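You operate a simulated robot arm through the tools that you are given. There is no shell and no other tool.

Carry out the task below with a simulated robot arm. There is one attempt and no reset: what you move stays moved.

## Task
Screw the lifting ring home; tighten the brass bolt and both lid bolts.
Fine: All on the floor compressor; use the 17 mm spanner from the low red table and put it back on its peg.
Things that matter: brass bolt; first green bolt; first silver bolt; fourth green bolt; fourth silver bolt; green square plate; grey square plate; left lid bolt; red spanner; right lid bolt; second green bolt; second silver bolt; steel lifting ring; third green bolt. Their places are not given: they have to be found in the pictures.

Only the result counts: the job must be done as asked and must still hold three seconds after the hand-in. Knocking over, shifting, dropping, spilling or breaking anything else fails it. A push-on lid holds only when it is set on centred and level and pressed home; a screw cap is set on level and turned clockwise until tight.

## Robot
A 6-joint arm with a two-finger gripper, fixed in place. Base frame: the origin is at the foot of the arm, x ahead of it, y to its left, z up. Units: m, rad, N and s.
It reaches about 1.298 m from its shoulder. Its first joint turns from -2.601 to 2.601 rad. Payload 1.57 kg.
The tool frame sits at the grasp point between the pads (the TCP): z along the fingers, y along the line on which they close. The tips reach 0.021 m beyond it. The gripper opens to 0.07 m. The gripper's body begins 0.05 m behind the TCP.
Orientation is told as [roll, pitch, yaw] about the base's x, y, z axes, in that order, counted from this pose: with the fingers straight down and closing along the base's y, the tool's x points along the base's -x, its y along +y and its z along -z.

## Interface
- The arm moves only by the tool nudge_tool. Its argument "series" is a list that holds one entry, the list of rows, each a list of 7 numbers: the shift along the tool's x, y, z in m, then the turn, a rotation vector about the tool's x, y, z in rad, then the opening, from 0 (shut) to 1 (fully open). In form: [[[x, y, z, rx, ry, rz, fingers], ...]]. A call has 1 to 20 rows; each row is the pose to reach, as a shift and turn from the pose commanded when the call began, along the tool's axes at that moment. Each row takes 0.2 s and may step no farther than 0.05 m and 0.15 rad from the row before; otherwise, or with a gripper value out of range, the whole call is refused. A pose out of reach is approached as far as the arm can. The call stops where the force on the tool passes 40 N (or 10 N more than at its start, if that is more) or the arm is blocked; 0.2 s more then pass. Each finger halts on what it meets, pressing with about 30 N; the grip force reading is that of the motor and also rises with nothing between the fingers. The clock runs only during rows and for 0.2 s after the last one: add rows that repeat a pose to give the fingers time. It gives the time, the measured TCP pose, the force on the tool (base axes), the opening and the grip force at its end, in the units of the frame above (readings bear some noise), with the torque about the TCP (base axes, N m) and any sound that the robot's microphone picked up.
- Cameras (640 x 400 px; columns grow to the right, rows downward): "scene" is fixed at [0.2196, -0.4996, 1.3573]; the picture's right is [0.79, -0.61, 0.00], its down [-0.32, -0.41, -0.85] and it looks along [0.52, 0.68, -0.52] (base axes); focal length 322 px, centre (320, 200). "wrist" rides on the gripper at [0.079, 0.004, -0.081] in the tool frame; the picture's right is [-0.05, 1.00, 0.00], its down [-0.67, -0.04, -0.75] and it looks along [-0.74, -0.04, 0.67] (tool axes); focal length 256 px, centre (320, 200).
- grab_frame(camera): a new picture of that camera. No time passes.
- slide_trunk(by): slides the trunk up (or, below 0, down) by that many m; the arm rides with it, the base frame stays. It gives what a move gives, with no picture.
- measure_at(camera, pixels): there is no depth. For up to 12 entries [column, row, z] of the newest picture of that camera ("zoom" is the newest enlarged one), the place [x, y] in the base frame at which the ray of that pixel passes the height z, good to about 0.003 m. No time passes.
- close_up(camera, box): a new picture of the part [left, top, right, bottom] of that camera's present view, enlarged. No time passes.
- sign_off(): hands the job in; it is judged then, once.

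Unless the task says otherwise, let go and move clear before handing in.

The tools are called after ">>>" by a JSON object that holds its "method" and its "body". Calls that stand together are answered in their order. nudge_tool: Moves the arm, as the interface text tells. Its arguments: {"type":"object","properties":{"series":{"type":"array"}},"required":["series"]} The other tools are called the same way: slide_trunk (by) slides the trunk up or down; grab_frame (camera) takes a picture; measure_at (camera, pixels) gives the place at which the rays of pixels pass given heights; close_up (camera, box) takes an enlarged picture of a part of a camera's view; sign_off () hands the job in.

At the start:

```text
t: 0.0
tool_pos: [0.6276, 0.2467, 1.0489]
orientation: [0.0, 0.001, 0.0]
ft_force: [0.2, -0.3, -0.5]
ft_torque: [-0.02, -0.01, 0.0]
opening: 0.0699
grip_force: 0.1
trunk travel left (down, up): [-0.73, 0.24]
```

scene: 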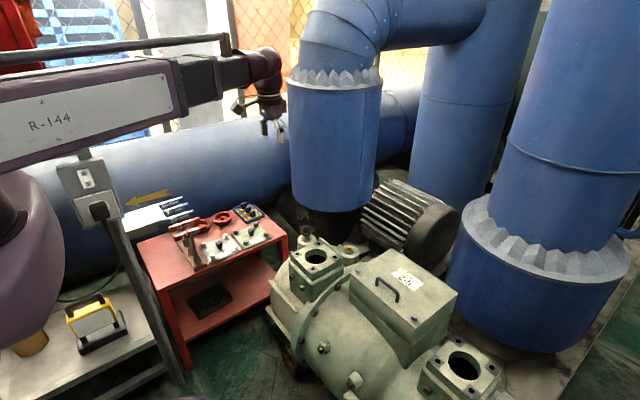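
wrist: 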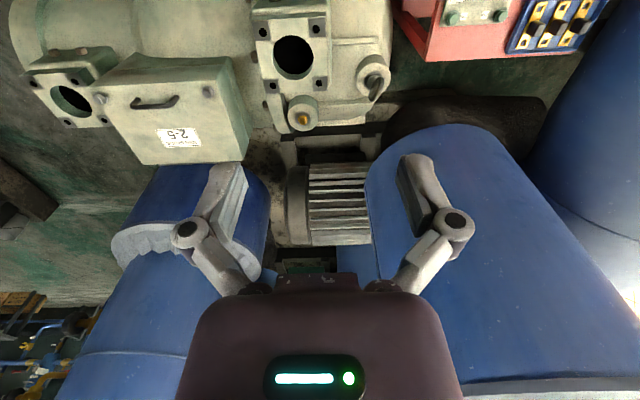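

The scene shows the red table around (220,245) with spanners and plates, and the compressor around (350,310) with a lid box, a lifting ring near (305,235) and a brass bolt near (348,250). I'll enlarge these regions first.

>>> {"method": "close_up", "body": {"camera": "scene", "box": [140, 190, 300, 290]}}

>>> {"method": "close_up", "body": {"camera": "scene", "box": [260, 210, 420, 310]}}

>>> {"method": "close_up", "body": {"camera": "scene", "box": [340, 230, 520, 400]}}

>>> {"method": "close_up", "body": {"camera": "wrist", "box": [0, 0, 400, 200]}}

```text
4.00 times, centred on (220, 240) of scene
```

zoom: 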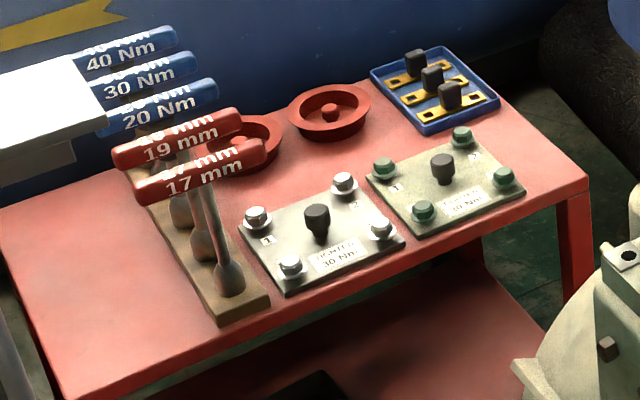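

```text
4.00 times, centred on (340, 260) of scene
```

zoom: 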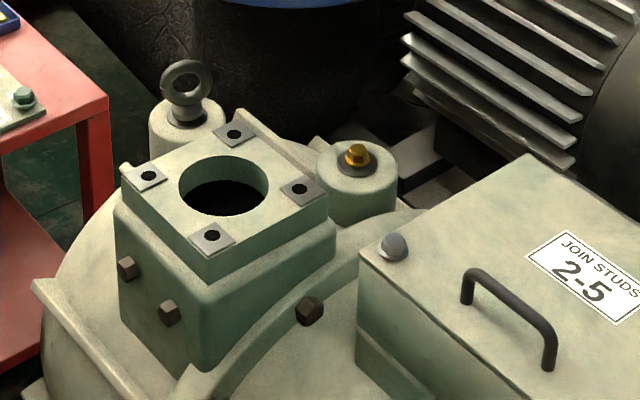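

```text
2.35 times, centred on (430, 315) of scene
```

zoom: 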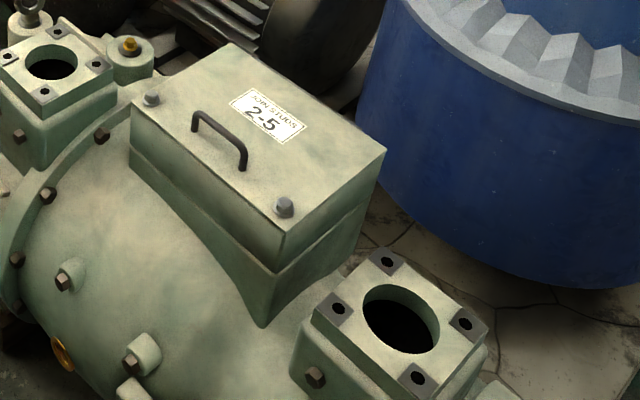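

```text
1.60 times, centred on (200, 100) of wrist
```

zoom: 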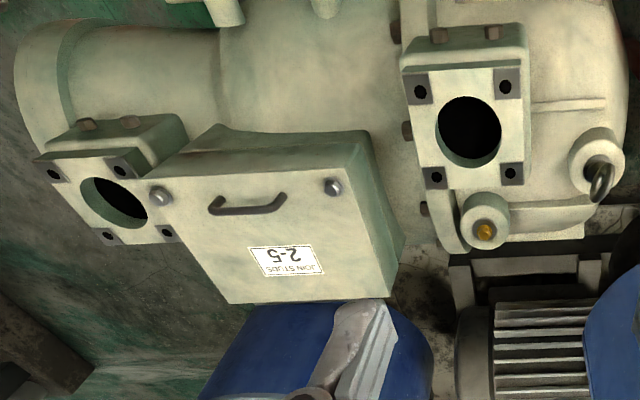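

The scene zoom shows a rack with two red T-handle spanners, 17 mm in front and 19 mm behind, plus three blue torque wrenches. The ring is at about scene (306,232), the brass bolt at (349,248), and the lid bolts at about (358,271) and (418,318). I'll work out heights by sending rays from both cameras.

>>> {"method": "measure_at", "body": {"camera": "scene", "pixels": [[236, 232, 0.4], [236, 232, 0.6], [255.5, 224, 0.4], [255.5, 224, 0.6], [348.7, 247, 0.5], [348.7, 247, 0.6], [306, 231, 0.5], [306, 231, 0.6], [358, 271, 0.5], [358, 271, 0.6], [418, 318, 0.5], [418, 318, 0.6]]}}

>>> {"method": "grab_frame", "body": {"camera": "wrist"}}

>>> {"method": "measure_at", "body": {"camera": "wrist", "pixels": [[452, 18, 0.4], [452, 18, 0.6], [500, 15, 0.4], [500, 15, 0.6], [303, 119, 0.5], [303, 119, 0.6], [377, 85, 0.5], [377, 85, 0.6], [208, 91, 0.5], [208, 91, 0.6], [100, 97, 0.5], [100, 97, 0.6]]}}

```text
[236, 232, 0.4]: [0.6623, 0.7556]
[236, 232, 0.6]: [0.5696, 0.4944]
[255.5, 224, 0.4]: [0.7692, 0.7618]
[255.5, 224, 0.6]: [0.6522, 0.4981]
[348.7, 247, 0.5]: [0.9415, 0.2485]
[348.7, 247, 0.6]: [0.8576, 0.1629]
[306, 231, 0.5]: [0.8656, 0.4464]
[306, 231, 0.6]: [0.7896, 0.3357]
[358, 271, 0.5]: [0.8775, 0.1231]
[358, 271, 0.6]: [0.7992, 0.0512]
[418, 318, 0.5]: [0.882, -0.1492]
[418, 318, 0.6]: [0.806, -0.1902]
```

```text
taken
```

wrist: 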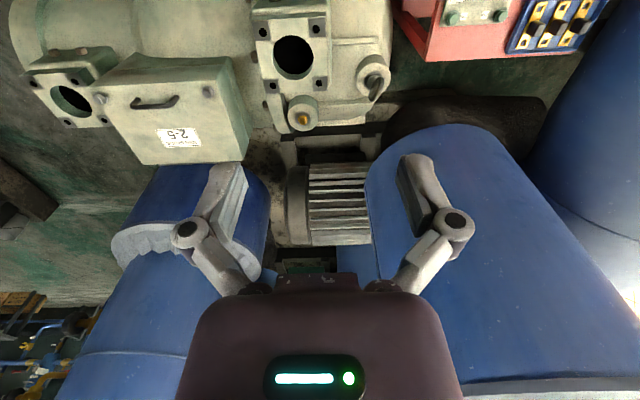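

```text
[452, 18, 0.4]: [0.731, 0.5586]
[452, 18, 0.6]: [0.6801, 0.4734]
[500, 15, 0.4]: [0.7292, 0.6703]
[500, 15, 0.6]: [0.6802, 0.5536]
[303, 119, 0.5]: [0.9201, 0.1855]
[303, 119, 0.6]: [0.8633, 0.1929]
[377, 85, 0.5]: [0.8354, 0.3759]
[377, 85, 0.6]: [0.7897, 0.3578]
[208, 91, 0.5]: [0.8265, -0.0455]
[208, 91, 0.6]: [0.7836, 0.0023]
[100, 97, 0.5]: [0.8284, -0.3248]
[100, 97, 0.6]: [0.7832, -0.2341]
```

Intersecting the two views gives approximate positions: brass bolt (0.883, 0.19, 0.568), ring (0.804, 0.362, 0.576), lid bolts (0.766, 0.022, 0.64) and (0.77, −0.204, 0.635), and table bolts at z≈0.52. I'll retreat and turn the wrist camera to look at the red table.

>>> {"method": "nudge_tool", "body": {"series": [[[0.014, -0.004, 0, 0, 0, -0.13, 1], [0.028, -0.008, 0, 0, 0, -0.26, 1], [0.042, -0.012, 0, 0, 0, -0.39, 1], [0.056, -0.016, 0, 0, 0, -0.52, 1], [0.07, -0.02, 0, 0, 0, -0.65, 1], [0.084, -0.024, 0, 0, 0, -0.78, 1], [0.098, -0.028, 0, 0, 0, -0.91, 1], [0.112, -0.032, 0, 0, 0, -1.04, 1], [0.126, -0.036, 0, 0, 0, -1.17, 1], [0.14, -0.04, 0, 0, 0, -1.3, 1], [0.154, -0.044, 0, 0, 0, -1.43, 1], [0.168, -0.048, 0, 0, 0, -1.5708, 1], [0.168, -0.048, 0, 0, 0, -1.5708, 1]]]}}

>>> {"method": "grab_frame", "body": {"camera": "wrist"}}

```text
t: 2.8
tool_pos: [0.4888, 0.2123, 1.0484]
orientation: [0.0, -0.001, 1.573]
ft_force: [-0.1, 0.0, 0.2]
ft_torque: [-0.04, -0.05, -0.01]
opening: 0.0698
grip_force: 0.0
out of reach, approached as far as the arm can: row 10, 11, 12, 13
trunk travel left (down, up): [-0.73, 0.24]
```

```text
taken
```

wrist: 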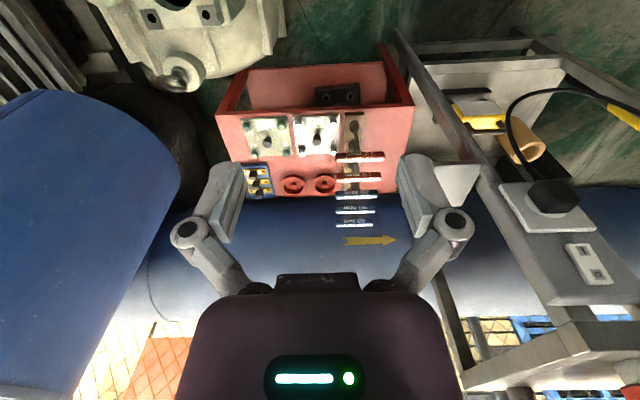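

The table is now in the wrist view around (315,150), with the rack and handles near (357,185). I'll enlarge it.

>>> {"method": "close_up", "body": {"camera": "wrist", "box": [310, 110, 420, 240]}}

>>> {"method": "close_up", "body": {"camera": "wrist", "box": [210, 90, 370, 210]}}

>>> {"method": "close_up", "body": {"camera": "scene", "box": [160, 195, 224, 275]}}

```text
3.08 times, centred on (365, 175) of wrist
```

zoom: 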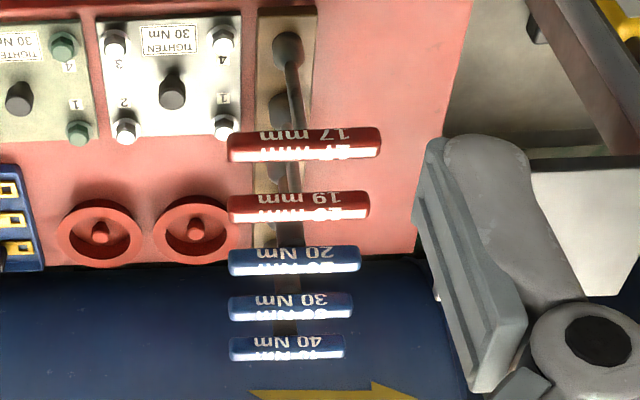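

```text
3.33 times, centred on (290, 150) of wrist
```

zoom: 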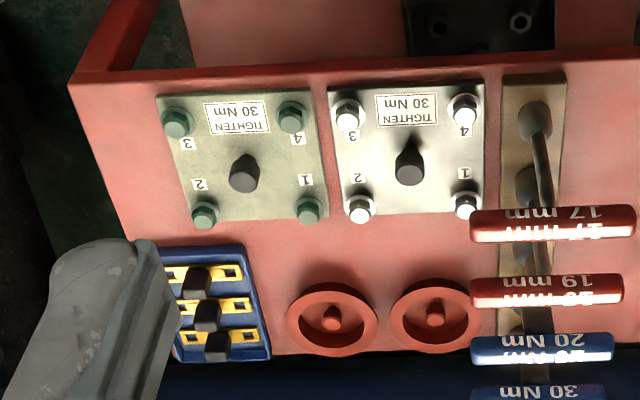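

```text
5.00 times, centred on (192, 235) of scene
```

zoom: 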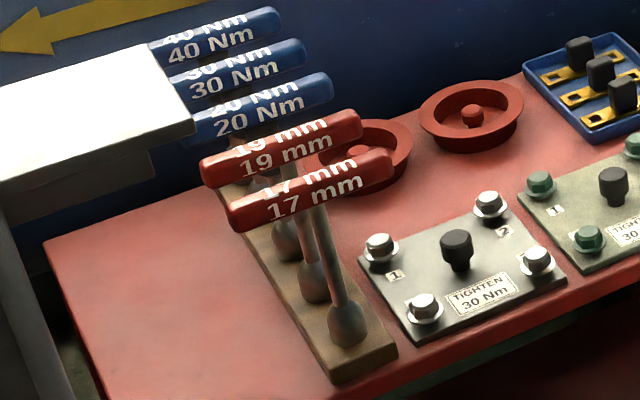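

The 17 mm handle is the front-most red T-handle, and its shaft runs down to a peg. I'll triangulate the handle ends and the socket bottom from both cameras.

>>> {"method": "measure_at", "body": {"camera": "scene", "pixels": [[173.6, 237.4, 0.6], [173.6, 237.4, 0.8], [206.6, 228, 0.6], [206.6, 228, 0.8], [197.6, 259, 0.5], [197.6, 259, 0.6]]}}

>>> {"method": "measure_at", "body": {"camera": "wrist", "pixels": [[384.8, 156.2, 0.6], [384.8, 156.2, 0.8], [335.1, 157.8, 0.6], [335.1, 157.8, 0.8], [354.6, 124.7, 0.5], [354.6, 124.7, 0.6], [336.6, 178.0, 0.6], [336.6, 178.0, 0.8], [381, 175.5, 0.6], [381, 175.5, 0.8]]}}

```text
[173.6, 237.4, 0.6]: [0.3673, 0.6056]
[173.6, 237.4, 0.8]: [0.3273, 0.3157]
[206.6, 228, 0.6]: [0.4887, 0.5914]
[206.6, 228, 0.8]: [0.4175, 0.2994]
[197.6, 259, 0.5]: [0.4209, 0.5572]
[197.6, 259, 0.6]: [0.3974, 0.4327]
```

```text
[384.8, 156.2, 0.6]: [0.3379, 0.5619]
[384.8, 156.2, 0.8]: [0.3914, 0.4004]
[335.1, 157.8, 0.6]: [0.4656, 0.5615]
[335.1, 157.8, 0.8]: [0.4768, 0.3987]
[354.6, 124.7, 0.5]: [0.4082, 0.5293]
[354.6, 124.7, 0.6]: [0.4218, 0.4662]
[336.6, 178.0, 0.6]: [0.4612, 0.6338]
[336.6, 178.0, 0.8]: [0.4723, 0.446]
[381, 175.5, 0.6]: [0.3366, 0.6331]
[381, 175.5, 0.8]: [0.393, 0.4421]
```

The 17 mm spanner handle centre works out at about (0.412, 0.515, 0.657), lying along x, with neighbours 0.065 m apart in y. Next I'll move the wrist camera back to yaw 0 near the ring and brass bolt for a close look.

>>> {"method": "nudge_tool", "body": {"series": [[[-0.0123, -0.0175, 0.0208, 0, 0, 0.131, 1], [-0.0247, -0.035, 0.0417, 0, 0, 0.262, 1], [-0.037, -0.0525, 0.0625, 0, 0, 0.393, 1], [-0.0493, -0.07, 0.0833, 0, 0, 0.524, 1], [-0.0617, -0.0875, 0.1042, 0, 0, 0.655, 1], [-0.074, -0.105, 0.125, 0, 0, 0.786, 1], [-0.0863, -0.1225, 0.1458, 0, 0, 0.917, 1], [-0.0987, -0.14, 0.1667, 0, 0, 1.048, 1], [-0.111, -0.1575, 0.1875, 0, 0, 1.179, 1], [-0.1233, -0.175, 0.2083, 0, 0, 1.31, 1], [-0.1357, -0.1925, 0.2292, 0, 0, 1.441, 1], [-0.148, -0.21, 0.25, 0, 0, 1.573, 1], [-0.148, -0.21, 0.25, 0, 0, 1.573, 1]]]}}

>>> {"method": "grab_frame", "body": {"camera": "wrist"}}

>>> {"method": "grab_frame", "body": {"camera": "scene"}}

```text
t: 5.6
tool_pos: [0.7001, 0.3575, 1.0489]
orientation: [0.0, 0.001, -0.005]
ft_force: [-0.3, 0.7, 0.0]
ft_torque: [0.04, -0.01, -0.01]
opening: 0.0698
grip_force: 0.1
out of reach, approached as far as the arm can: row 1, 2, 3, 4, 5, 6, 7, 8, 9, 10, 11, 12, 13
trunk travel left (down, up): [-0.73, 0.24]
```

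```text
taken
```

wrist: 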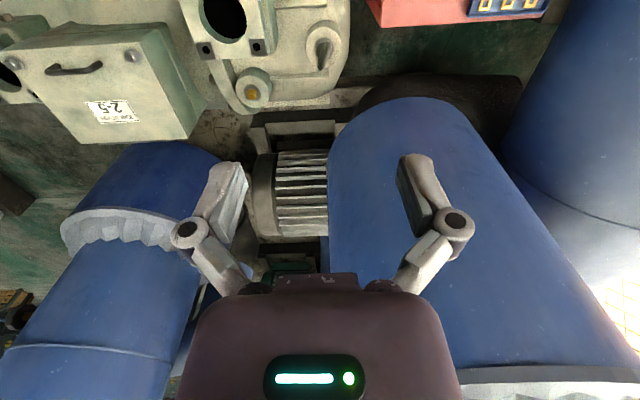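

```text
taken
```

scene: 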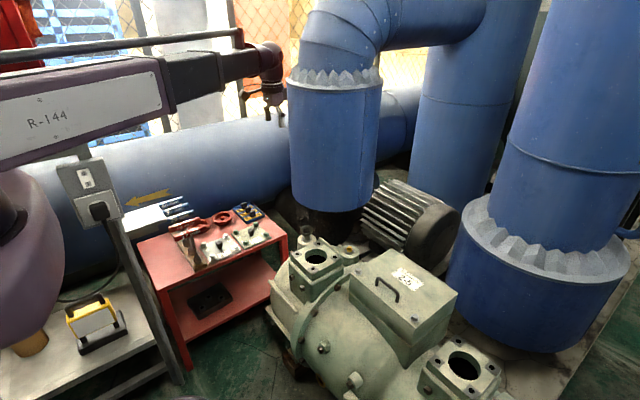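

The readings show x, y and yaw reached their targets but z stayed at 1.049, so the arm may not be able to change height on its own. I'll test a small pure z nudge, then a small trunk slide.

>>> {"method": "nudge_tool", "body": {"series": [[[0, 0, 0.01, 0, 0, 0, 1], [0, 0, 0.02, 0, 0, 0, 1]]]}}

>>> {"method": "slide_trunk", "body": {"by": -0.1}}

```text
t: 6.2
tool_pos: [0.6975, 0.3604, 1.0489]
orientation: [0.001, 0.0, 0.0]
ft_force: [-0.6, -0.7, -0.2]
ft_torque: [0.05, -0.02, 0.0]
opening: 0.0703
grip_force: 0.1
out of reach, approached as far as the arm can: row 1, 2
trunk travel left (down, up): [-0.73, 0.24]
```

```text
t: 7.5
tool_pos: [0.6976, 0.362, 0.9486]
orientation: [0.0, -0.001, -0.004]
ft_force: [0.2, 1.0, -0.2]
ft_torque: [-0.01, 0.0, 0.01]
opening: 0.07
grip_force: 0.1
trunk travel left (down, up): [-0.63, 0.34]
```

Height changes only through the trunk: the slide gave exactly −0.1. I'll go lower to inspect the ring and bolts up close.

>>> {"method": "slide_trunk", "body": {"by": -0.2}}

>>> {"method": "grab_frame", "body": {"camera": "wrist"}}

>>> {"method": "grab_frame", "body": {"camera": "scene"}}

```text
t: 9.7
tool_pos: [0.6985, 0.3602, 0.7486]
orientation: [0.0, 0.0, -0.001]
ft_force: [0.0, 0.0, 0.5]
ft_torque: [-0.02, 0.04, 0.0]
opening: 0.07
grip_force: 0.1
trunk travel left (down, up): [-0.43, 0.54]
```

```text
taken
```

wrist: 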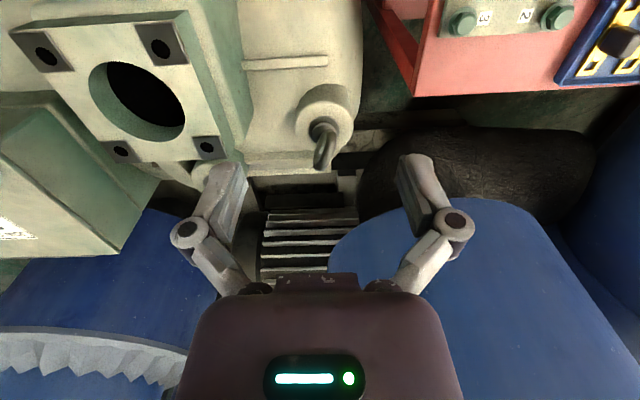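

```text
taken
```

scene: 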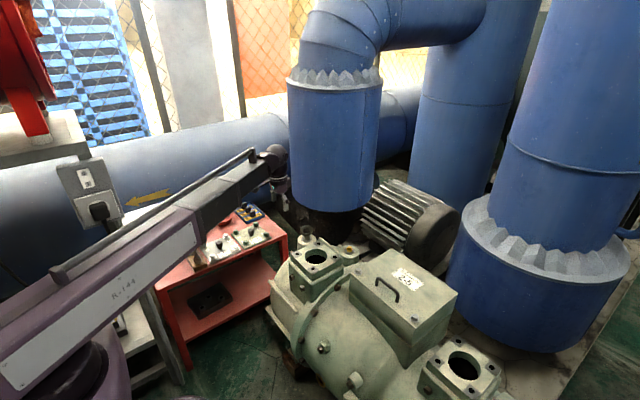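

The ring is at wrist (324,140) and nearly edge-on. I'll take close-ups from both cameras.

>>> {"method": "close_up", "body": {"camera": "wrist", "box": [260, 60, 400, 200]}}

>>> {"method": "measure_at", "body": {"camera": "zoom", "pixels": [[320, 200, 0.576]]}}

>>> {"method": "close_up", "body": {"camera": "scene", "box": [280, 210, 376, 270]}}

```text
2.86 times, centred on (330, 130) of wrist
```

zoom: 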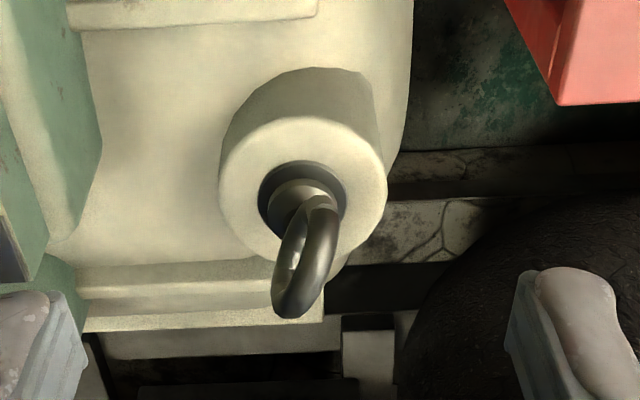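

```text
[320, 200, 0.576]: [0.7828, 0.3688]
```

```text
6.67 times, centred on (328, 240) of scene
```

zoom: 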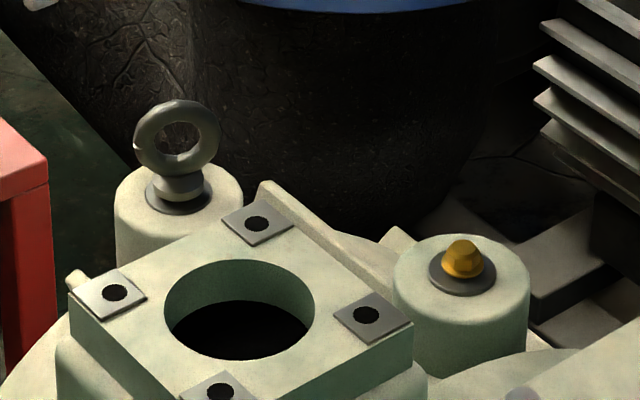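

The ring is edge-tilted: its plane faces the scene camera, so its normal azimuth is about 60°. It sits above a dark washer. I'll triangulate the ring centre, washer and brass bolt more precisely.

>>> {"method": "measure_at", "body": {"camera": "scene", "pixels": [[307, 225, 0.55], [307, 225, 0.6], [306.7, 230.7, 0.55], [306.7, 230.7, 0.6], [306.9, 239.3, 0.5], [306.9, 239.3, 0.55], [349.3, 249.3, 0.55], [349.3, 249.3, 0.6]]}}

>>> {"method": "measure_at", "body": {"camera": "wrist", "pixels": [[324.8, 150.3, 0.55], [324.8, 150.3, 0.6], [323.7, 131.7, 0.5], [323.7, 131.7, 0.55], [323, 169, 0.55], [323, 169, 0.6]]}}

```text
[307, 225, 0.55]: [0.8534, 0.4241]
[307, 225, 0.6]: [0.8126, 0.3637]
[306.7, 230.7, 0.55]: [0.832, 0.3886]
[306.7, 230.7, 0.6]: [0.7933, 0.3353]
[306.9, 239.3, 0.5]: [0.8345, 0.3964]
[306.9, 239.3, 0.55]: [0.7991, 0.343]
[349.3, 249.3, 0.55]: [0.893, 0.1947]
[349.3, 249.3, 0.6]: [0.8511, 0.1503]
```

```text
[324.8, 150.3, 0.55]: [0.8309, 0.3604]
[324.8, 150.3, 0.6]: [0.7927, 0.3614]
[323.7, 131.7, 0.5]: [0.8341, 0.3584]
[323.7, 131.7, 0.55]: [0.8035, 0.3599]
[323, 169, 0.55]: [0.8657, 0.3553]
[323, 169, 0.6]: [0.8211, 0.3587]
```

The ring axis is at about (0.811, 0.360), with ring centre z≈0.577, top ≈0.602 and washer ≈0.535. I'll move above the ring with the closing axis along its normal (yaw about −28°) and check the pictures.

>>> {"method": "nudge_tool", "body": {"series": [[[-0.0225, 0, 0, 0, 0, 0.098, 1], [-0.045, 0, 0, 0, 0, 0.196, 1], [-0.0675, 0, 0, 0, 0, 0.293, 1], [-0.09, 0, 0, 0, 0, 0.391, 1], [-0.1125, 0, 0, 0, 0, 0.489, 1], [-0.1125, 0, 0, 0, 0, 0.489, 1]]]}}

>>> {"method": "grab_frame", "body": {"camera": "wrist"}}

>>> {"method": "grab_frame", "body": {"camera": "scene"}}

```text
t: 11.1
tool_pos: [0.8103, 0.3634, 0.7486]
orientation: [0.0, 0.0, -0.494]
ft_force: [0.3, -0.6, 0.4]
ft_torque: [0.0, 0.02, -0.03]
opening: 0.0702
grip_force: 0.0
trunk travel left (down, up): [-0.43, 0.54]
```

```text
taken
```

wrist: 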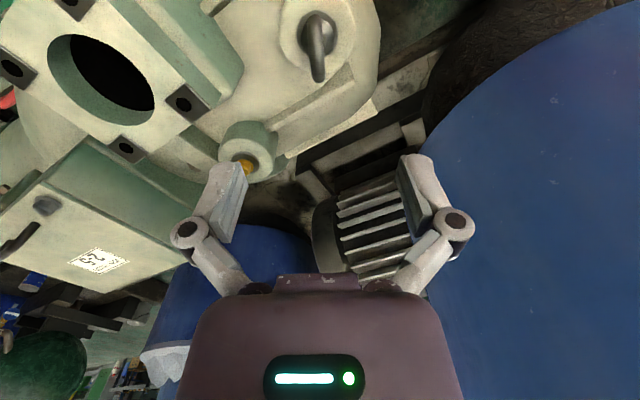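

```text
taken
```

scene: 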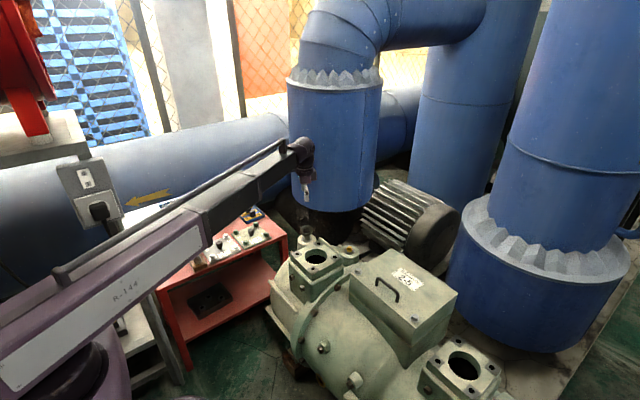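

The ring now appears edge-on at wrist (318,45), directly below the TCP. I'll enlarge it to fine-tune alignment.

>>> {"method": "close_up", "body": {"camera": "wrist", "box": [260, 0, 380, 100]}}

>>> {"method": "close_up", "body": {"camera": "scene", "box": [270, 130, 366, 250]}}

```text
4.00 times, centred on (320, 50) of wrist
```

zoom: 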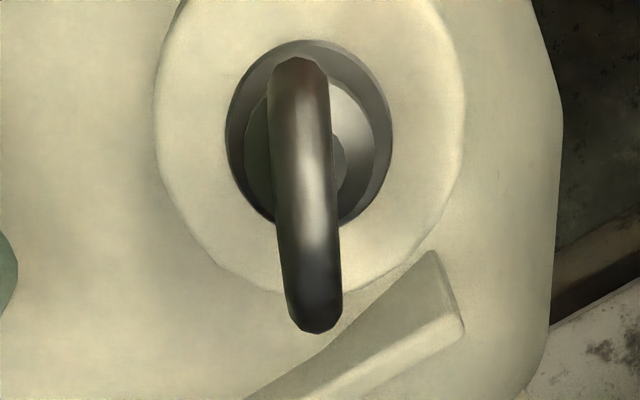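

```text
3.33 times, centred on (318, 190) of scene
```

zoom: 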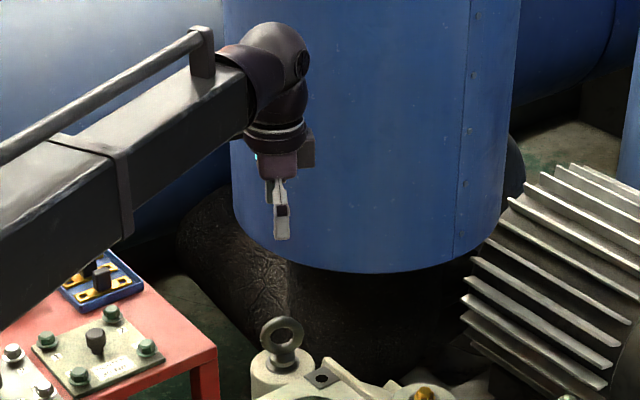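

The ring is edge-on with about 0.1 rad of misalignment and 3 mm of lateral offset. I'll correct both, then lower so the fingers straddle the ring.

>>> {"method": "nudge_tool", "body": {"series": [[[0, -0.003, 0, 0, 0, -0.1, 1], [0, -0.003, 0, 0, 0, -0.1, 1]]]}}

>>> {"method": "slide_trunk", "body": {"by": -0.1}}

>>> {"method": "grab_frame", "body": {"camera": "wrist"}}

>>> {"method": "grab_frame", "body": {"camera": "scene"}}

```text
t: 11.7
tool_pos: [0.8094, 0.3597, 0.7486]
orientation: [-0.001, -0.001, -0.392]
ft_force: [-0.8, 0.6, -0.2]
ft_torque: [0.0, 0.01, -0.02]
opening: 0.0703
grip_force: 0.1
trunk travel left (down, up): [-0.43, 0.54]
```

```text
t: 13.0
tool_pos: [0.8097, 0.3604, 0.649]
orientation: [0.0, 0.0, -0.391]
ft_force: [-0.7, -1.0, -0.3]
ft_torque: [-0.02, -0.01, 0.01]
opening: 0.0699
grip_force: 0.1
trunk travel left (down, up): [-0.33, 0.64]
```

```text
taken
```

wrist: 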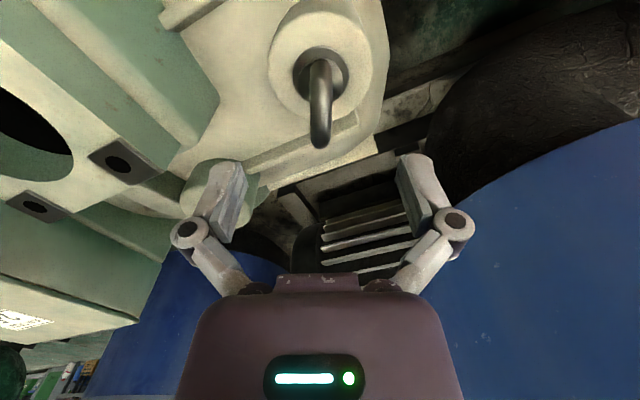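

```text
taken
```

scene: 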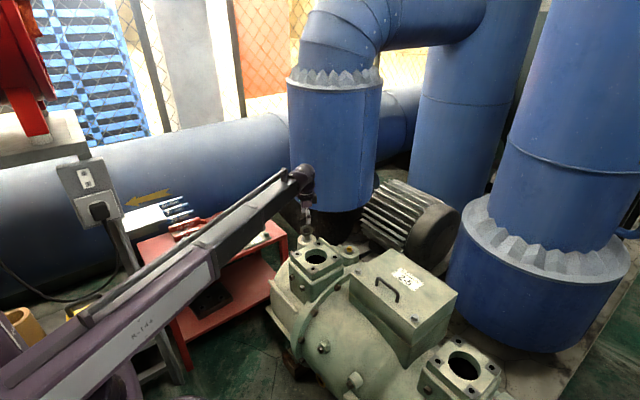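

The ring is centred and aligned at wrist (320,110). I'll lower the remaining 0.069 m and take a look before closing.

>>> {"method": "slide_trunk", "body": {"by": -0.069}}

>>> {"method": "close_up", "body": {"camera": "wrist", "box": [220, 90, 420, 240]}}

>>> {"method": "close_up", "body": {"camera": "scene", "box": [280, 180, 360, 270]}}

```text
t: 14.1
tool_pos: [0.8084, 0.3605, 0.579]
orientation: [0.0, 0.0, -0.392]
ft_force: [0.7, -0.5, 1.1]
ft_torque: [0.01, 0.03, 0.01]
opening: 0.0699
grip_force: 0.1
trunk travel left (down, up): [-0.261, 0.709]
```

```text
2.67 times, centred on (320, 165) of wrist
```

zoom: 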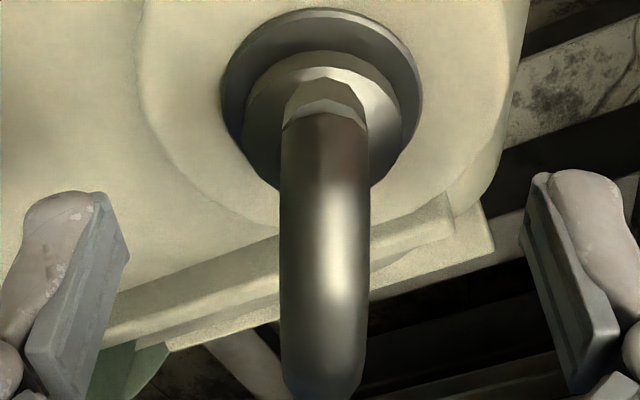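

```text
4.44 times, centred on (320, 225) of scene
```

zoom: 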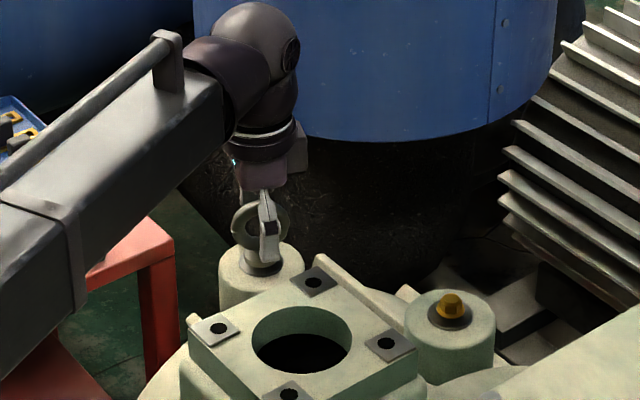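

The ring sits squarely between the pads, so I'll close on it.

>>> {"method": "nudge_tool", "body": {"series": [[[0, 0, 0, 0, 0, 0, 0], [0, 0, 0, 0, 0, 0, 0], [0, 0, 0, 0, 0, 0, 0], [0, 0, 0, 0, 0, 0, 0]]]}}

>>> {"method": "close_up", "body": {"camera": "wrist", "box": [220, 90, 420, 240]}}

```text
t: 15.1
tool_pos: [0.8097, 0.3605, 0.5813]
orientation: [0.002, -0.002, -0.391]
ft_force: [6.2, 6.1, 15.6]
ft_torque: [0.12, -0.11, 0.0]
opening: 0.012
grip_force: 31.9
trunk travel left (down, up): [-0.261, 0.709]
```

```text
2.67 times, centred on (320, 165) of wrist
```

zoom: 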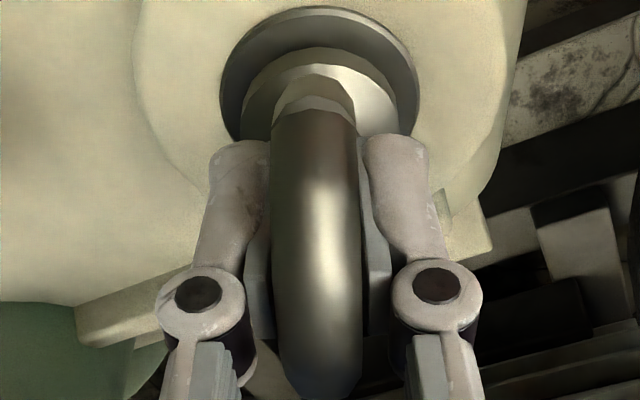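

The grip is firm at 12 mm opening. Next I'll turn clockwise (yaw decreasing) in 0.1 rad rows while watching force and torque.

>>> {"method": "nudge_tool", "body": {"series": [[[0, 0, 0, 0, 0, 0.1, 0], [0, 0, 0, 0, 0, 0.2, 0], [0, 0, 0, 0, 0, 0.3, 0], [0, 0, 0, 0, 0, 0.4, 0], [0, 0, 0, 0, 0, 0.5, 0], [0, 0, 0, 0, 0, 0.6, 0], [0, 0, 0, 0, 0, 0.7, 0], [0, 0, 0, 0, 0, 0.8, 0], [0, 0, 0, 0, 0, 0.9, 0], [0, 0, 0, 0, 0, 1.0, 0]]]}}

>>> {"method": "close_up", "body": {"camera": "wrist", "box": [220, 90, 420, 240]}}

```text
t: 17.3
tool_pos: [0.8088, 0.3597, 0.5791]
orientation: [0.003, 0.0, -1.392]
ft_force: [14.8, 14.4, 4.3]
ft_torque: [0.31, -0.29, 0.01]
opening: 0.012
grip_force: 32.1
trunk travel left (down, up): [-0.261, 0.709]
```

```text
2.67 times, centred on (320, 165) of wrist
```

zoom: 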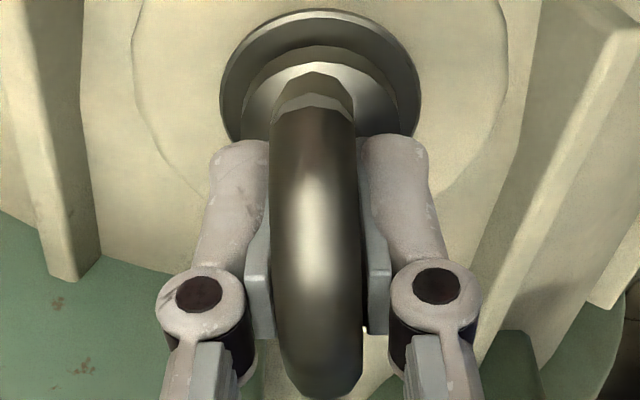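

The ring turned with the fingers, Fz dropped as it descended, and a lateral force of about 20 N built up toward (+x,+y). I'll continue turning with a small shift to relieve it.

>>> {"method": "nudge_tool", "body": {"series": [[[0.0012, 0.0017, 0, 0, 0, 0, 0], [0.0012, 0.0017, 0, 0, 0, 0.1, 0], [0.0012, 0.0017, 0, 0, 0, 0.2, 0], [0.0012, 0.0017, 0, 0, 0, 0.3, 0], [0.0012, 0.0017, 0, 0, 0, 0.4, 0], [0.0012, 0.0017, 0, 0, 0, 0.5, 0], [0.0012, 0.0017, 0, 0, 0, 0.6, 0], [0.0012, 0.0017, 0, 0, 0, 0.7, 0], [0.0012, 0.0017, 0, 0, 0, 0.8, 0], [0.0012, 0.0017, 0, 0, 0, 0.9, 0], [0.0012, 0.0017, 0, 0, 0, 1.0, 0]]]}}

>>> {"method": "close_up", "body": {"camera": "scene", "box": [280, 180, 360, 270]}}

```text
t: 19.7
tool_pos: [0.8104, 0.36, 0.5789]
orientation: [0.001, -0.002, -2.395]
ft_force: [-9.1, -14.5, -17.1]
ft_torque: [-0.05, 0.09, 0.07]
opening: 0.0108
grip_force: 32.1
trunk travel left (down, up): [-0.261, 0.709]
```

```text
4.44 times, centred on (320, 225) of scene
```

zoom: 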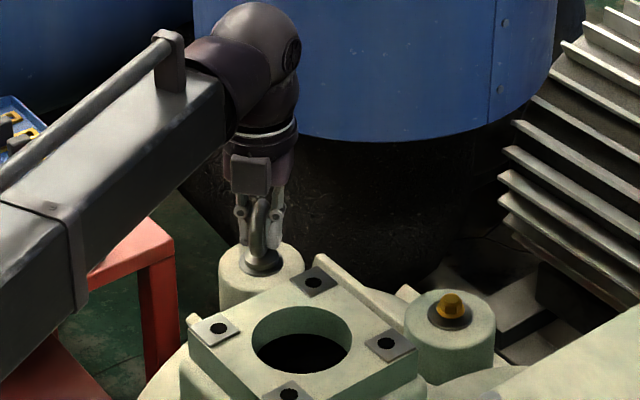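

Fz is now −17 N, so the ring is descending on its thread and pulling the tool down. I'll lower the trunk by 2 mm and keep turning.

>>> {"method": "slide_trunk", "body": {"by": -0.002}}

>>> {"method": "nudge_tool", "body": {"series": [[[0, 0, 0, 0, 0, 0.1, 0], [0, 0, 0, 0, 0, 0.2, 0], [0, 0, 0, 0, 0, 0.3, 0], [0, 0, 0, 0, 0, 0.4, 0], [0, 0, 0, 0, 0, 0.5, 0], [0, 0, 0, 0, 0, 0.6, 0]]]}}

>>> {"method": "close_up", "body": {"camera": "wrist", "box": [220, 90, 420, 240]}}

```text
t: 20.2
tool_pos: [0.8105, 0.3608, 0.5789]
orientation: [0.0, 0.001, -2.392]
ft_force: [-4.2, -16.3, 1.4]
ft_torque: [-0.51, 0.81, 0.0]
opening: 0.0112
grip_force: 31.9
trunk travel left (down, up): [-0.259, 0.711]
```

```text
t: 21.0
tool_pos: [0.8107, 0.3612, 0.5782]
orientation: [-0.016, 0.005, -2.571]
ft_force: [-4.4, 3.3, 2.0]
ft_torque: [-0.63, -0.83, 0.52]
opening: 0.0117
grip_force: 32.2
out of reach, approached as far as the arm can: row 2, 3
trunk travel left (down, up): [-0.259, 0.711]
stopped in row 3: the force on the tool passed its limit at 43 N (the readings are from after the stop); the commanded pose is now the measured one
```

```text
2.67 times, centred on (320, 165) of wrist
```

zoom: 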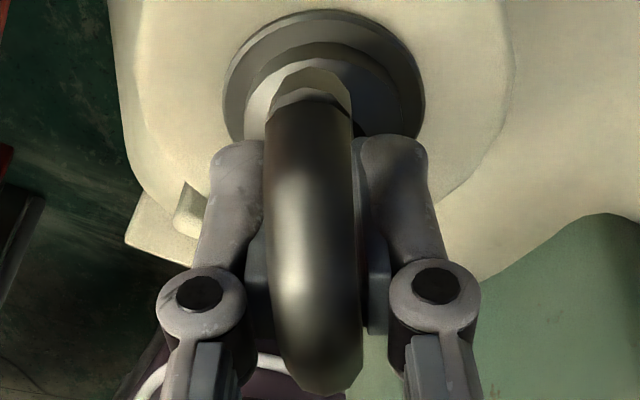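

The wrist reached its rotation limit near yaw −2.57, with 0.52 N·m about z. I'll release, level the tool, and look at the ring before regrasping half a turn back.

>>> {"method": "nudge_tool", "body": {"series": [[[0, 0, 0, 0, 0, 0, 1], [0, 0, 0, 0, 0, 0, 1], [0, 0, 0, 0, 0, 0, 1], [0, 0, 0, 0, 0, 0, 1], [0, 0, 0, -0.016, -0.005, -0.02, 1], [0, 0, 0, -0.016, -0.005, -0.02, 1]]]}}

>>> {"method": "close_up", "body": {"camera": "wrist", "box": [220, 90, 420, 240]}}

>>> {"method": "close_up", "body": {"camera": "scene", "box": [280, 200, 360, 260]}}

```text
t: 22.4
tool_pos: [0.8109, 0.3603, 0.5775]
orientation: [0.003, -0.001, -2.551]
ft_force: [0.4, 0.3, 0.0]
ft_torque: [-0.02, -0.02, -0.01]
opening: 0.0701
grip_force: 0.0
trunk travel left (down, up): [-0.259, 0.711]
```

```text
2.67 times, centred on (320, 165) of wrist
```

zoom: 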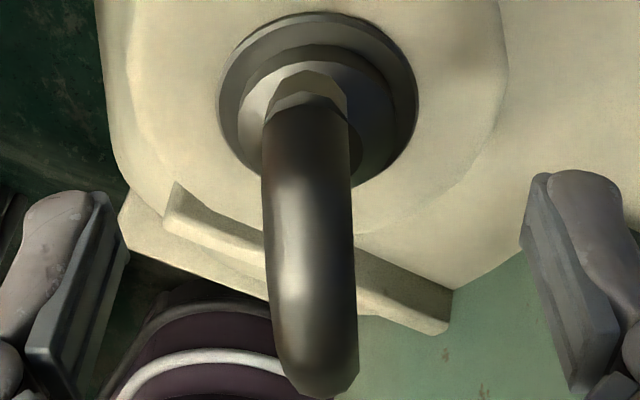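

```text
6.67 times, centred on (320, 230) of scene
```

zoom: 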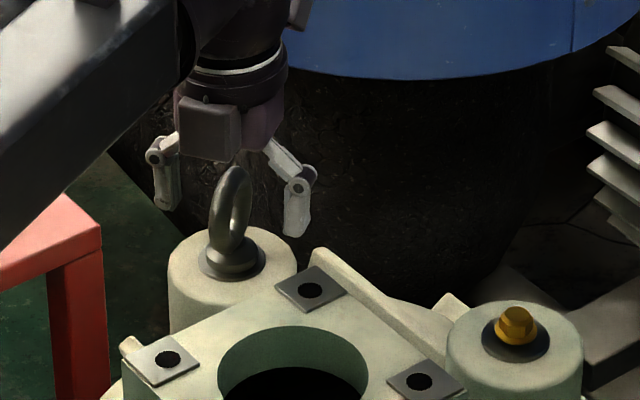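

The ring is free-standing and aligned, so I'll rotate the open gripper back by π in place (the inner finger radius of 35 mm clears the 26 mm ring) to regrasp.

>>> {"method": "nudge_tool", "body": {"series": [[[0, -0.0016, 0, 0, 0, -0.149, 1], [0, -0.0016, 0, 0, 0, -0.298, 1], [0, -0.0016, 0, 0, 0, -0.447, 1], [0, -0.0016, 0, 0, 0, -0.596, 1], [0, -0.0016, 0, 0, 0, -0.745, 1], [0, -0.0016, 0, 0, 0, -0.894, 1], [0, -0.0016, 0, 0, 0, -1.043, 1], [0, -0.0016, 0, 0, 0, -1.192, 1], [0, -0.0016, 0, 0, 0, -1.341, 1], [0, -0.0016, 0, 0, 0, -1.49, 1], [0, -0.0016, 0, 0, 0, -1.639, 1], [0, -0.0016, 0, 0, 0, -1.788, 1], [0, -0.0016, 0, 0, 0, -1.937, 1], [0, -0.0016, 0, 0, 0, -2.086, 1], [0, -0.0016, 0, 0, 0, -2.235, 1], [0, -0.0016, 0, 0, 0, -2.384, 1], [0, -0.0016, 0, 0, 0, -2.533, 1], [0, -0.0016, 0, 0, 0, -2.682, 1], [0, -0.0016, 0, 0, 0, -2.831, 1], [0, -0.0016, 0, 0, 0, -2.98, 1]]]}}

>>> {"method": "close_up", "body": {"camera": "wrist", "box": [220, 90, 420, 240]}}

```text
t: 26.6
tool_pos: [0.8103, 0.3611, 0.5774]
orientation: [0.0, -0.001, 0.432]
ft_force: [0.5, 0.0, -0.2]
ft_torque: [0.03, -0.01, 0.04]
opening: 0.07
grip_force: 0.0
trunk travel left (down, up): [-0.259, 0.711]
```

```text
2.67 times, centred on (320, 165) of wrist
```

zoom: 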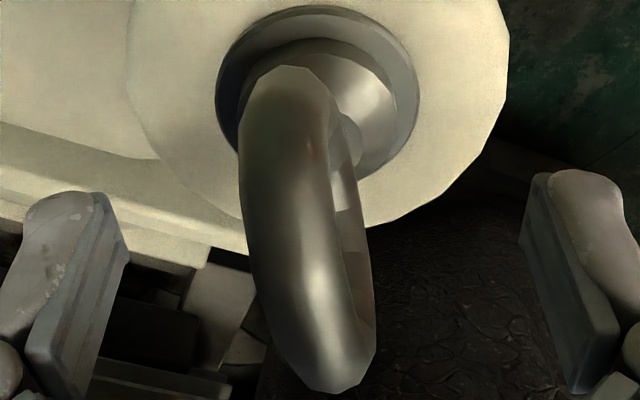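

The ring still shows a tilt in the expected direction. I'll rotate the remaining −0.17 rad, then close.

>>> {"method": "nudge_tool", "body": {"series": [[[0, 0, 0, 0, 0, -0.09, 1], [0, 0, 0, 0, 0, -0.18, 1], [0, 0, 0, 0, 0, -0.18, 1]]]}}

>>> {"method": "close_up", "body": {"camera": "wrist", "box": [220, 90, 420, 240]}}

```text
t: 27.4
tool_pos: [0.8112, 0.3607, 0.5776]
orientation: [-0.001, 0.002, 0.609]
ft_force: [-0.5, -0.2, 0.2]
ft_torque: [0.0, -0.01, -0.02]
opening: 0.0701
grip_force: 0.1
trunk travel left (down, up): [-0.259, 0.711]
```

```text
2.67 times, centred on (320, 165) of wrist
```

zoom: 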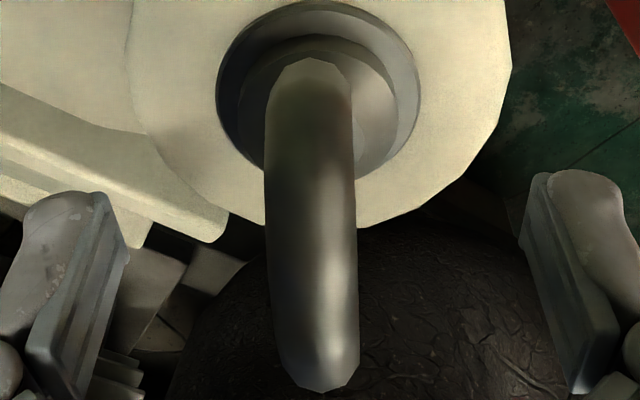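

The ring is nearly aligned. I'll shift −1.2 mm in tool y, close, and then turn clockwise 1 rad.

>>> {"method": "nudge_tool", "body": {"series": [[[0, -0.0012, 0, 0, 0, -0.03, 0.6], [0, -0.0012, 0, 0, 0, -0.03, 0], [0, -0.0012, 0, 0, 0, -0.03, 0], [0, -0.0012, 0, 0, 0, -0.03, 0], [0, -0.0012, 0, 0, 0, -0.03, 0]]]}}

>>> {"method": "nudge_tool", "body": {"series": [[[0, 0, 0, 0, 0, 0.1, 0], [0, 0, 0, 0, 0, 0.2, 0], [0, 0, 0, 0, 0, 0.3, 0], [0, 0, 0, 0, 0, 0.4, 0], [0, 0, 0, 0, 0, 0.5, 0], [0, 0, 0, 0, 0, 0.6, 0]]]}}

```text
t: 28.6
tool_pos: [0.8117, 0.3613, 0.5785]
orientation: [0.0, -0.001, 0.64]
ft_force: [-2.3, 4.3, 8.0]
ft_torque: [0.17, -0.16, -0.01]
opening: 0.0109
grip_force: 32.1
trunk travel left (down, up): [-0.259, 0.711]
```

```text
t: 30.0
tool_pos: [0.8104, 0.3593, 0.5804]
orientation: [0.001, -0.002, 0.039]
ft_force: [-8.3, 3.4, 16.3]
ft_torque: [-0.1, 0.08, 1.67]
opening: 0.0232
grip_force: 31.7
trunk travel left (down, up): [-0.259, 0.711]
```

The opening grew to 23 mm with 1.67 N·m about z, so the ring has resisted and the fingers are twisting around it. It may be seated; I'll look.

>>> {"method": "close_up", "body": {"camera": "wrist", "box": [220, 90, 420, 240]}}

>>> {"method": "close_up", "body": {"camera": "scene", "box": [280, 200, 360, 260]}}

```text
2.67 times, centred on (320, 165) of wrist
```

zoom: 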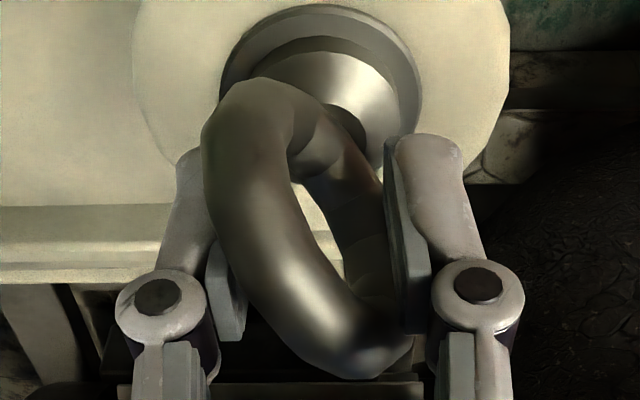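

```text
6.67 times, centred on (320, 230) of scene
```

zoom: 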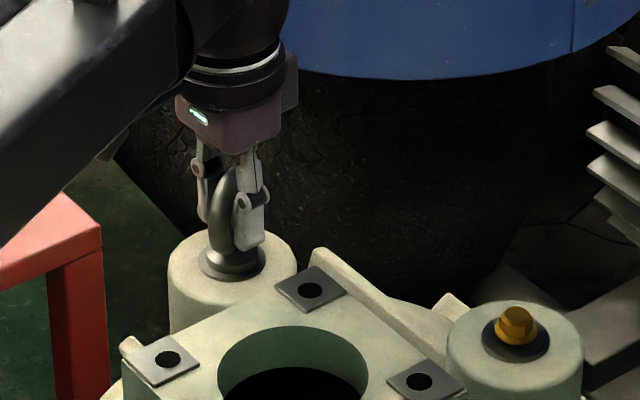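

The ring stayed at its angle while the fingers twisted, which suggests it is seated. I'll release, realign and look again to compare the collar and washer with before.

>>> {"method": "nudge_tool", "body": {"series": [[[0, 0, 0, 0, 0, 0, 1], [0, 0, 0, 0, 0, 0, 1], [0, 0, 0, 0, 0, 0, 1], [0, 0, 0, 0, 0, 0, 1], [0, 0, 0, 0, 0, -0.14, 1], [0, 0, 0, 0, 0, -0.28, 1], [0, 0, 0, 0, 0, -0.42, 1], [0, 0, 0, 0, 0, -0.52, 1], [0, 0, 0, 0, 0, -0.52, 1]]]}}

>>> {"method": "close_up", "body": {"camera": "wrist", "box": [220, 90, 420, 240]}}

>>> {"method": "close_up", "body": {"camera": "scene", "box": [280, 200, 360, 260]}}

```text
t: 32.0
tool_pos: [0.8111, 0.3594, 0.5788]
orientation: [0.0, 0.001, 0.56]
ft_force: [0.6, 0.0, -0.4]
ft_torque: [-0.02, 0.02, -0.01]
opening: 0.0699
grip_force: 0.0
trunk travel left (down, up): [-0.259, 0.711]
```

```text
2.67 times, centred on (320, 165) of wrist
```

zoom: 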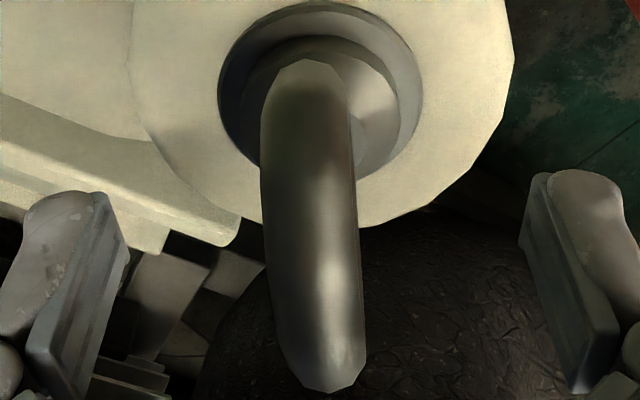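

```text
6.67 times, centred on (320, 230) of scene
```

zoom: 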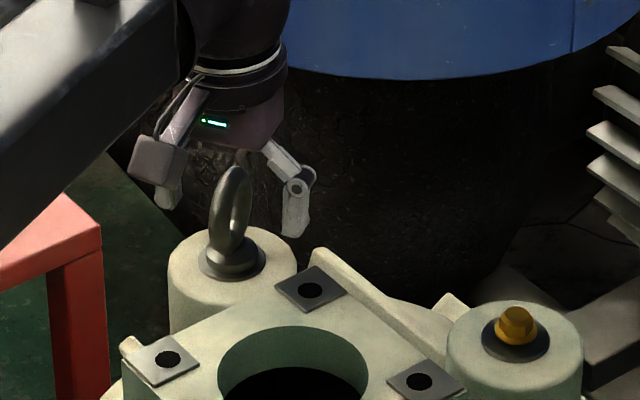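

The ring has not moved from its angle (still about 0.57 rad) after 1.67 N·m, and its collar sits on the washer, so I take it as home. I'll rise to a safe height and then survey the spanner rack and the nearby post with the switch box.

>>> {"method": "slide_trunk", "body": {"by": 0.47}}

>>> {"method": "nudge_tool", "body": {"series": [[[0.02, 0, 0, 0, 0, -0.1, 1], [0.04, 0, 0, 0, 0, -0.2, 1], [0.06, 0, 0, 0, 0, -0.3, 1], [0.08, 0, 0, 0, 0, -0.4, 1], [0.1, 0, 0, 0, 0, -0.5, 1], [0.12, 0, 0, 0, 0, -0.6, 1], [0.14, 0, 0, 0, 0, -0.7, 1], [0.16, 0, 0, 0, 0, -0.8, 1], [0.18, 0, 0, 0, 0, -0.9, 1], [0.2, 0, 0, 0, 0, -1.0, 1], [0.2, 0, 0, 0, 0, -1.0, 1]]]}}

>>> {"method": "grab_frame", "body": {"camera": "wrist"}}

>>> {"method": "grab_frame", "body": {"camera": "scene"}}

```text
refused: 0.47 is not a number from -0.4 to 0.4
```

```text
t: 33.9
tool_pos: [0.6778, 0.2819, 0.5776]
orientation: [-0.006, -0.014, 1.375]
ft_force: [-1.1, 2.2, 1.3]
ft_torque: [-0.01, -0.08, 0.1]
opening: 0.0693
grip_force: 0.1
trunk travel left (down, up): [-0.259, 0.711]
stopped in row 9: the force on the tool passed its limit at 48 N (the readings are from after the stop); the commanded pose is now the measured one
```

```text
taken
```

wrist: 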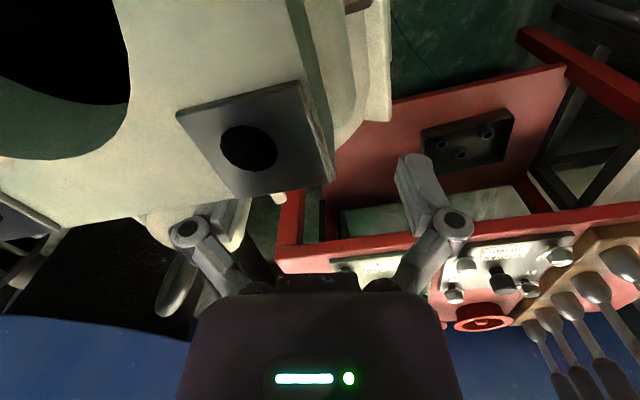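

```text
taken
```

scene: 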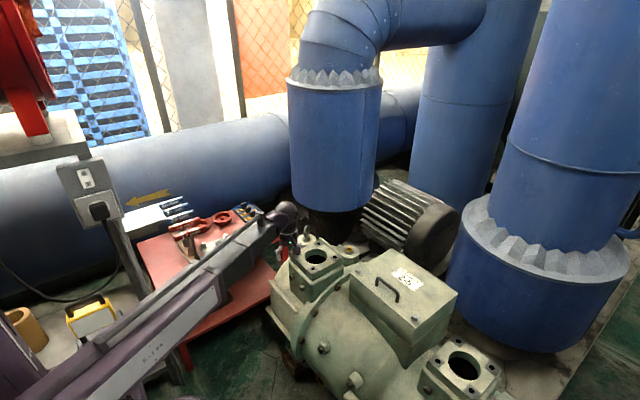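

I made a mistake: the slide was refused (limit ±0.4), and the batched move ran low and bumped the port flange near wrist (300,180), stopping at 48 N. The residual force is about 2 N. I'll rise straight up now and check that nothing moved.

>>> {"method": "slide_trunk", "body": {"by": 0.1}}

>>> {"method": "grab_frame", "body": {"camera": "wrist"}}

>>> {"method": "close_up", "body": {"camera": "scene", "box": [270, 200, 366, 290]}}

```text
t: 35.2
tool_pos: [0.6757, 0.2809, 0.6774]
orientation: [-0.006, -0.013, 1.374]
ft_force: [-0.7, -0.2, -0.2]
ft_torque: [0.0, 0.0, 0.01]
opening: 0.0698
grip_force: 0.1
trunk travel left (down, up): [-0.359, 0.611]
```

```text
taken
```

wrist: 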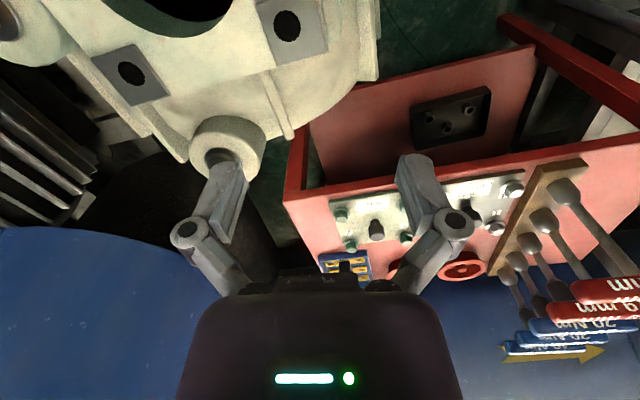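

```text
4.44 times, centred on (318, 245) of scene
```

zoom: 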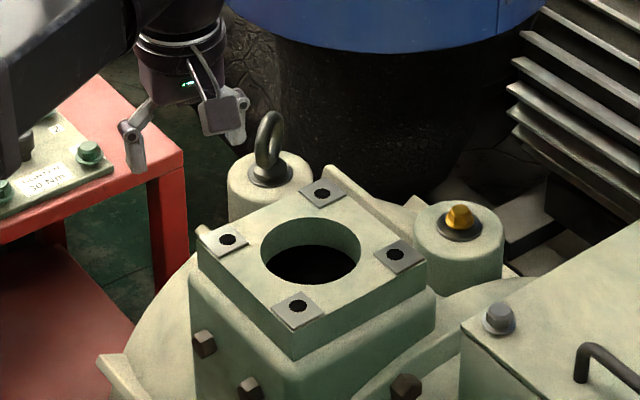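

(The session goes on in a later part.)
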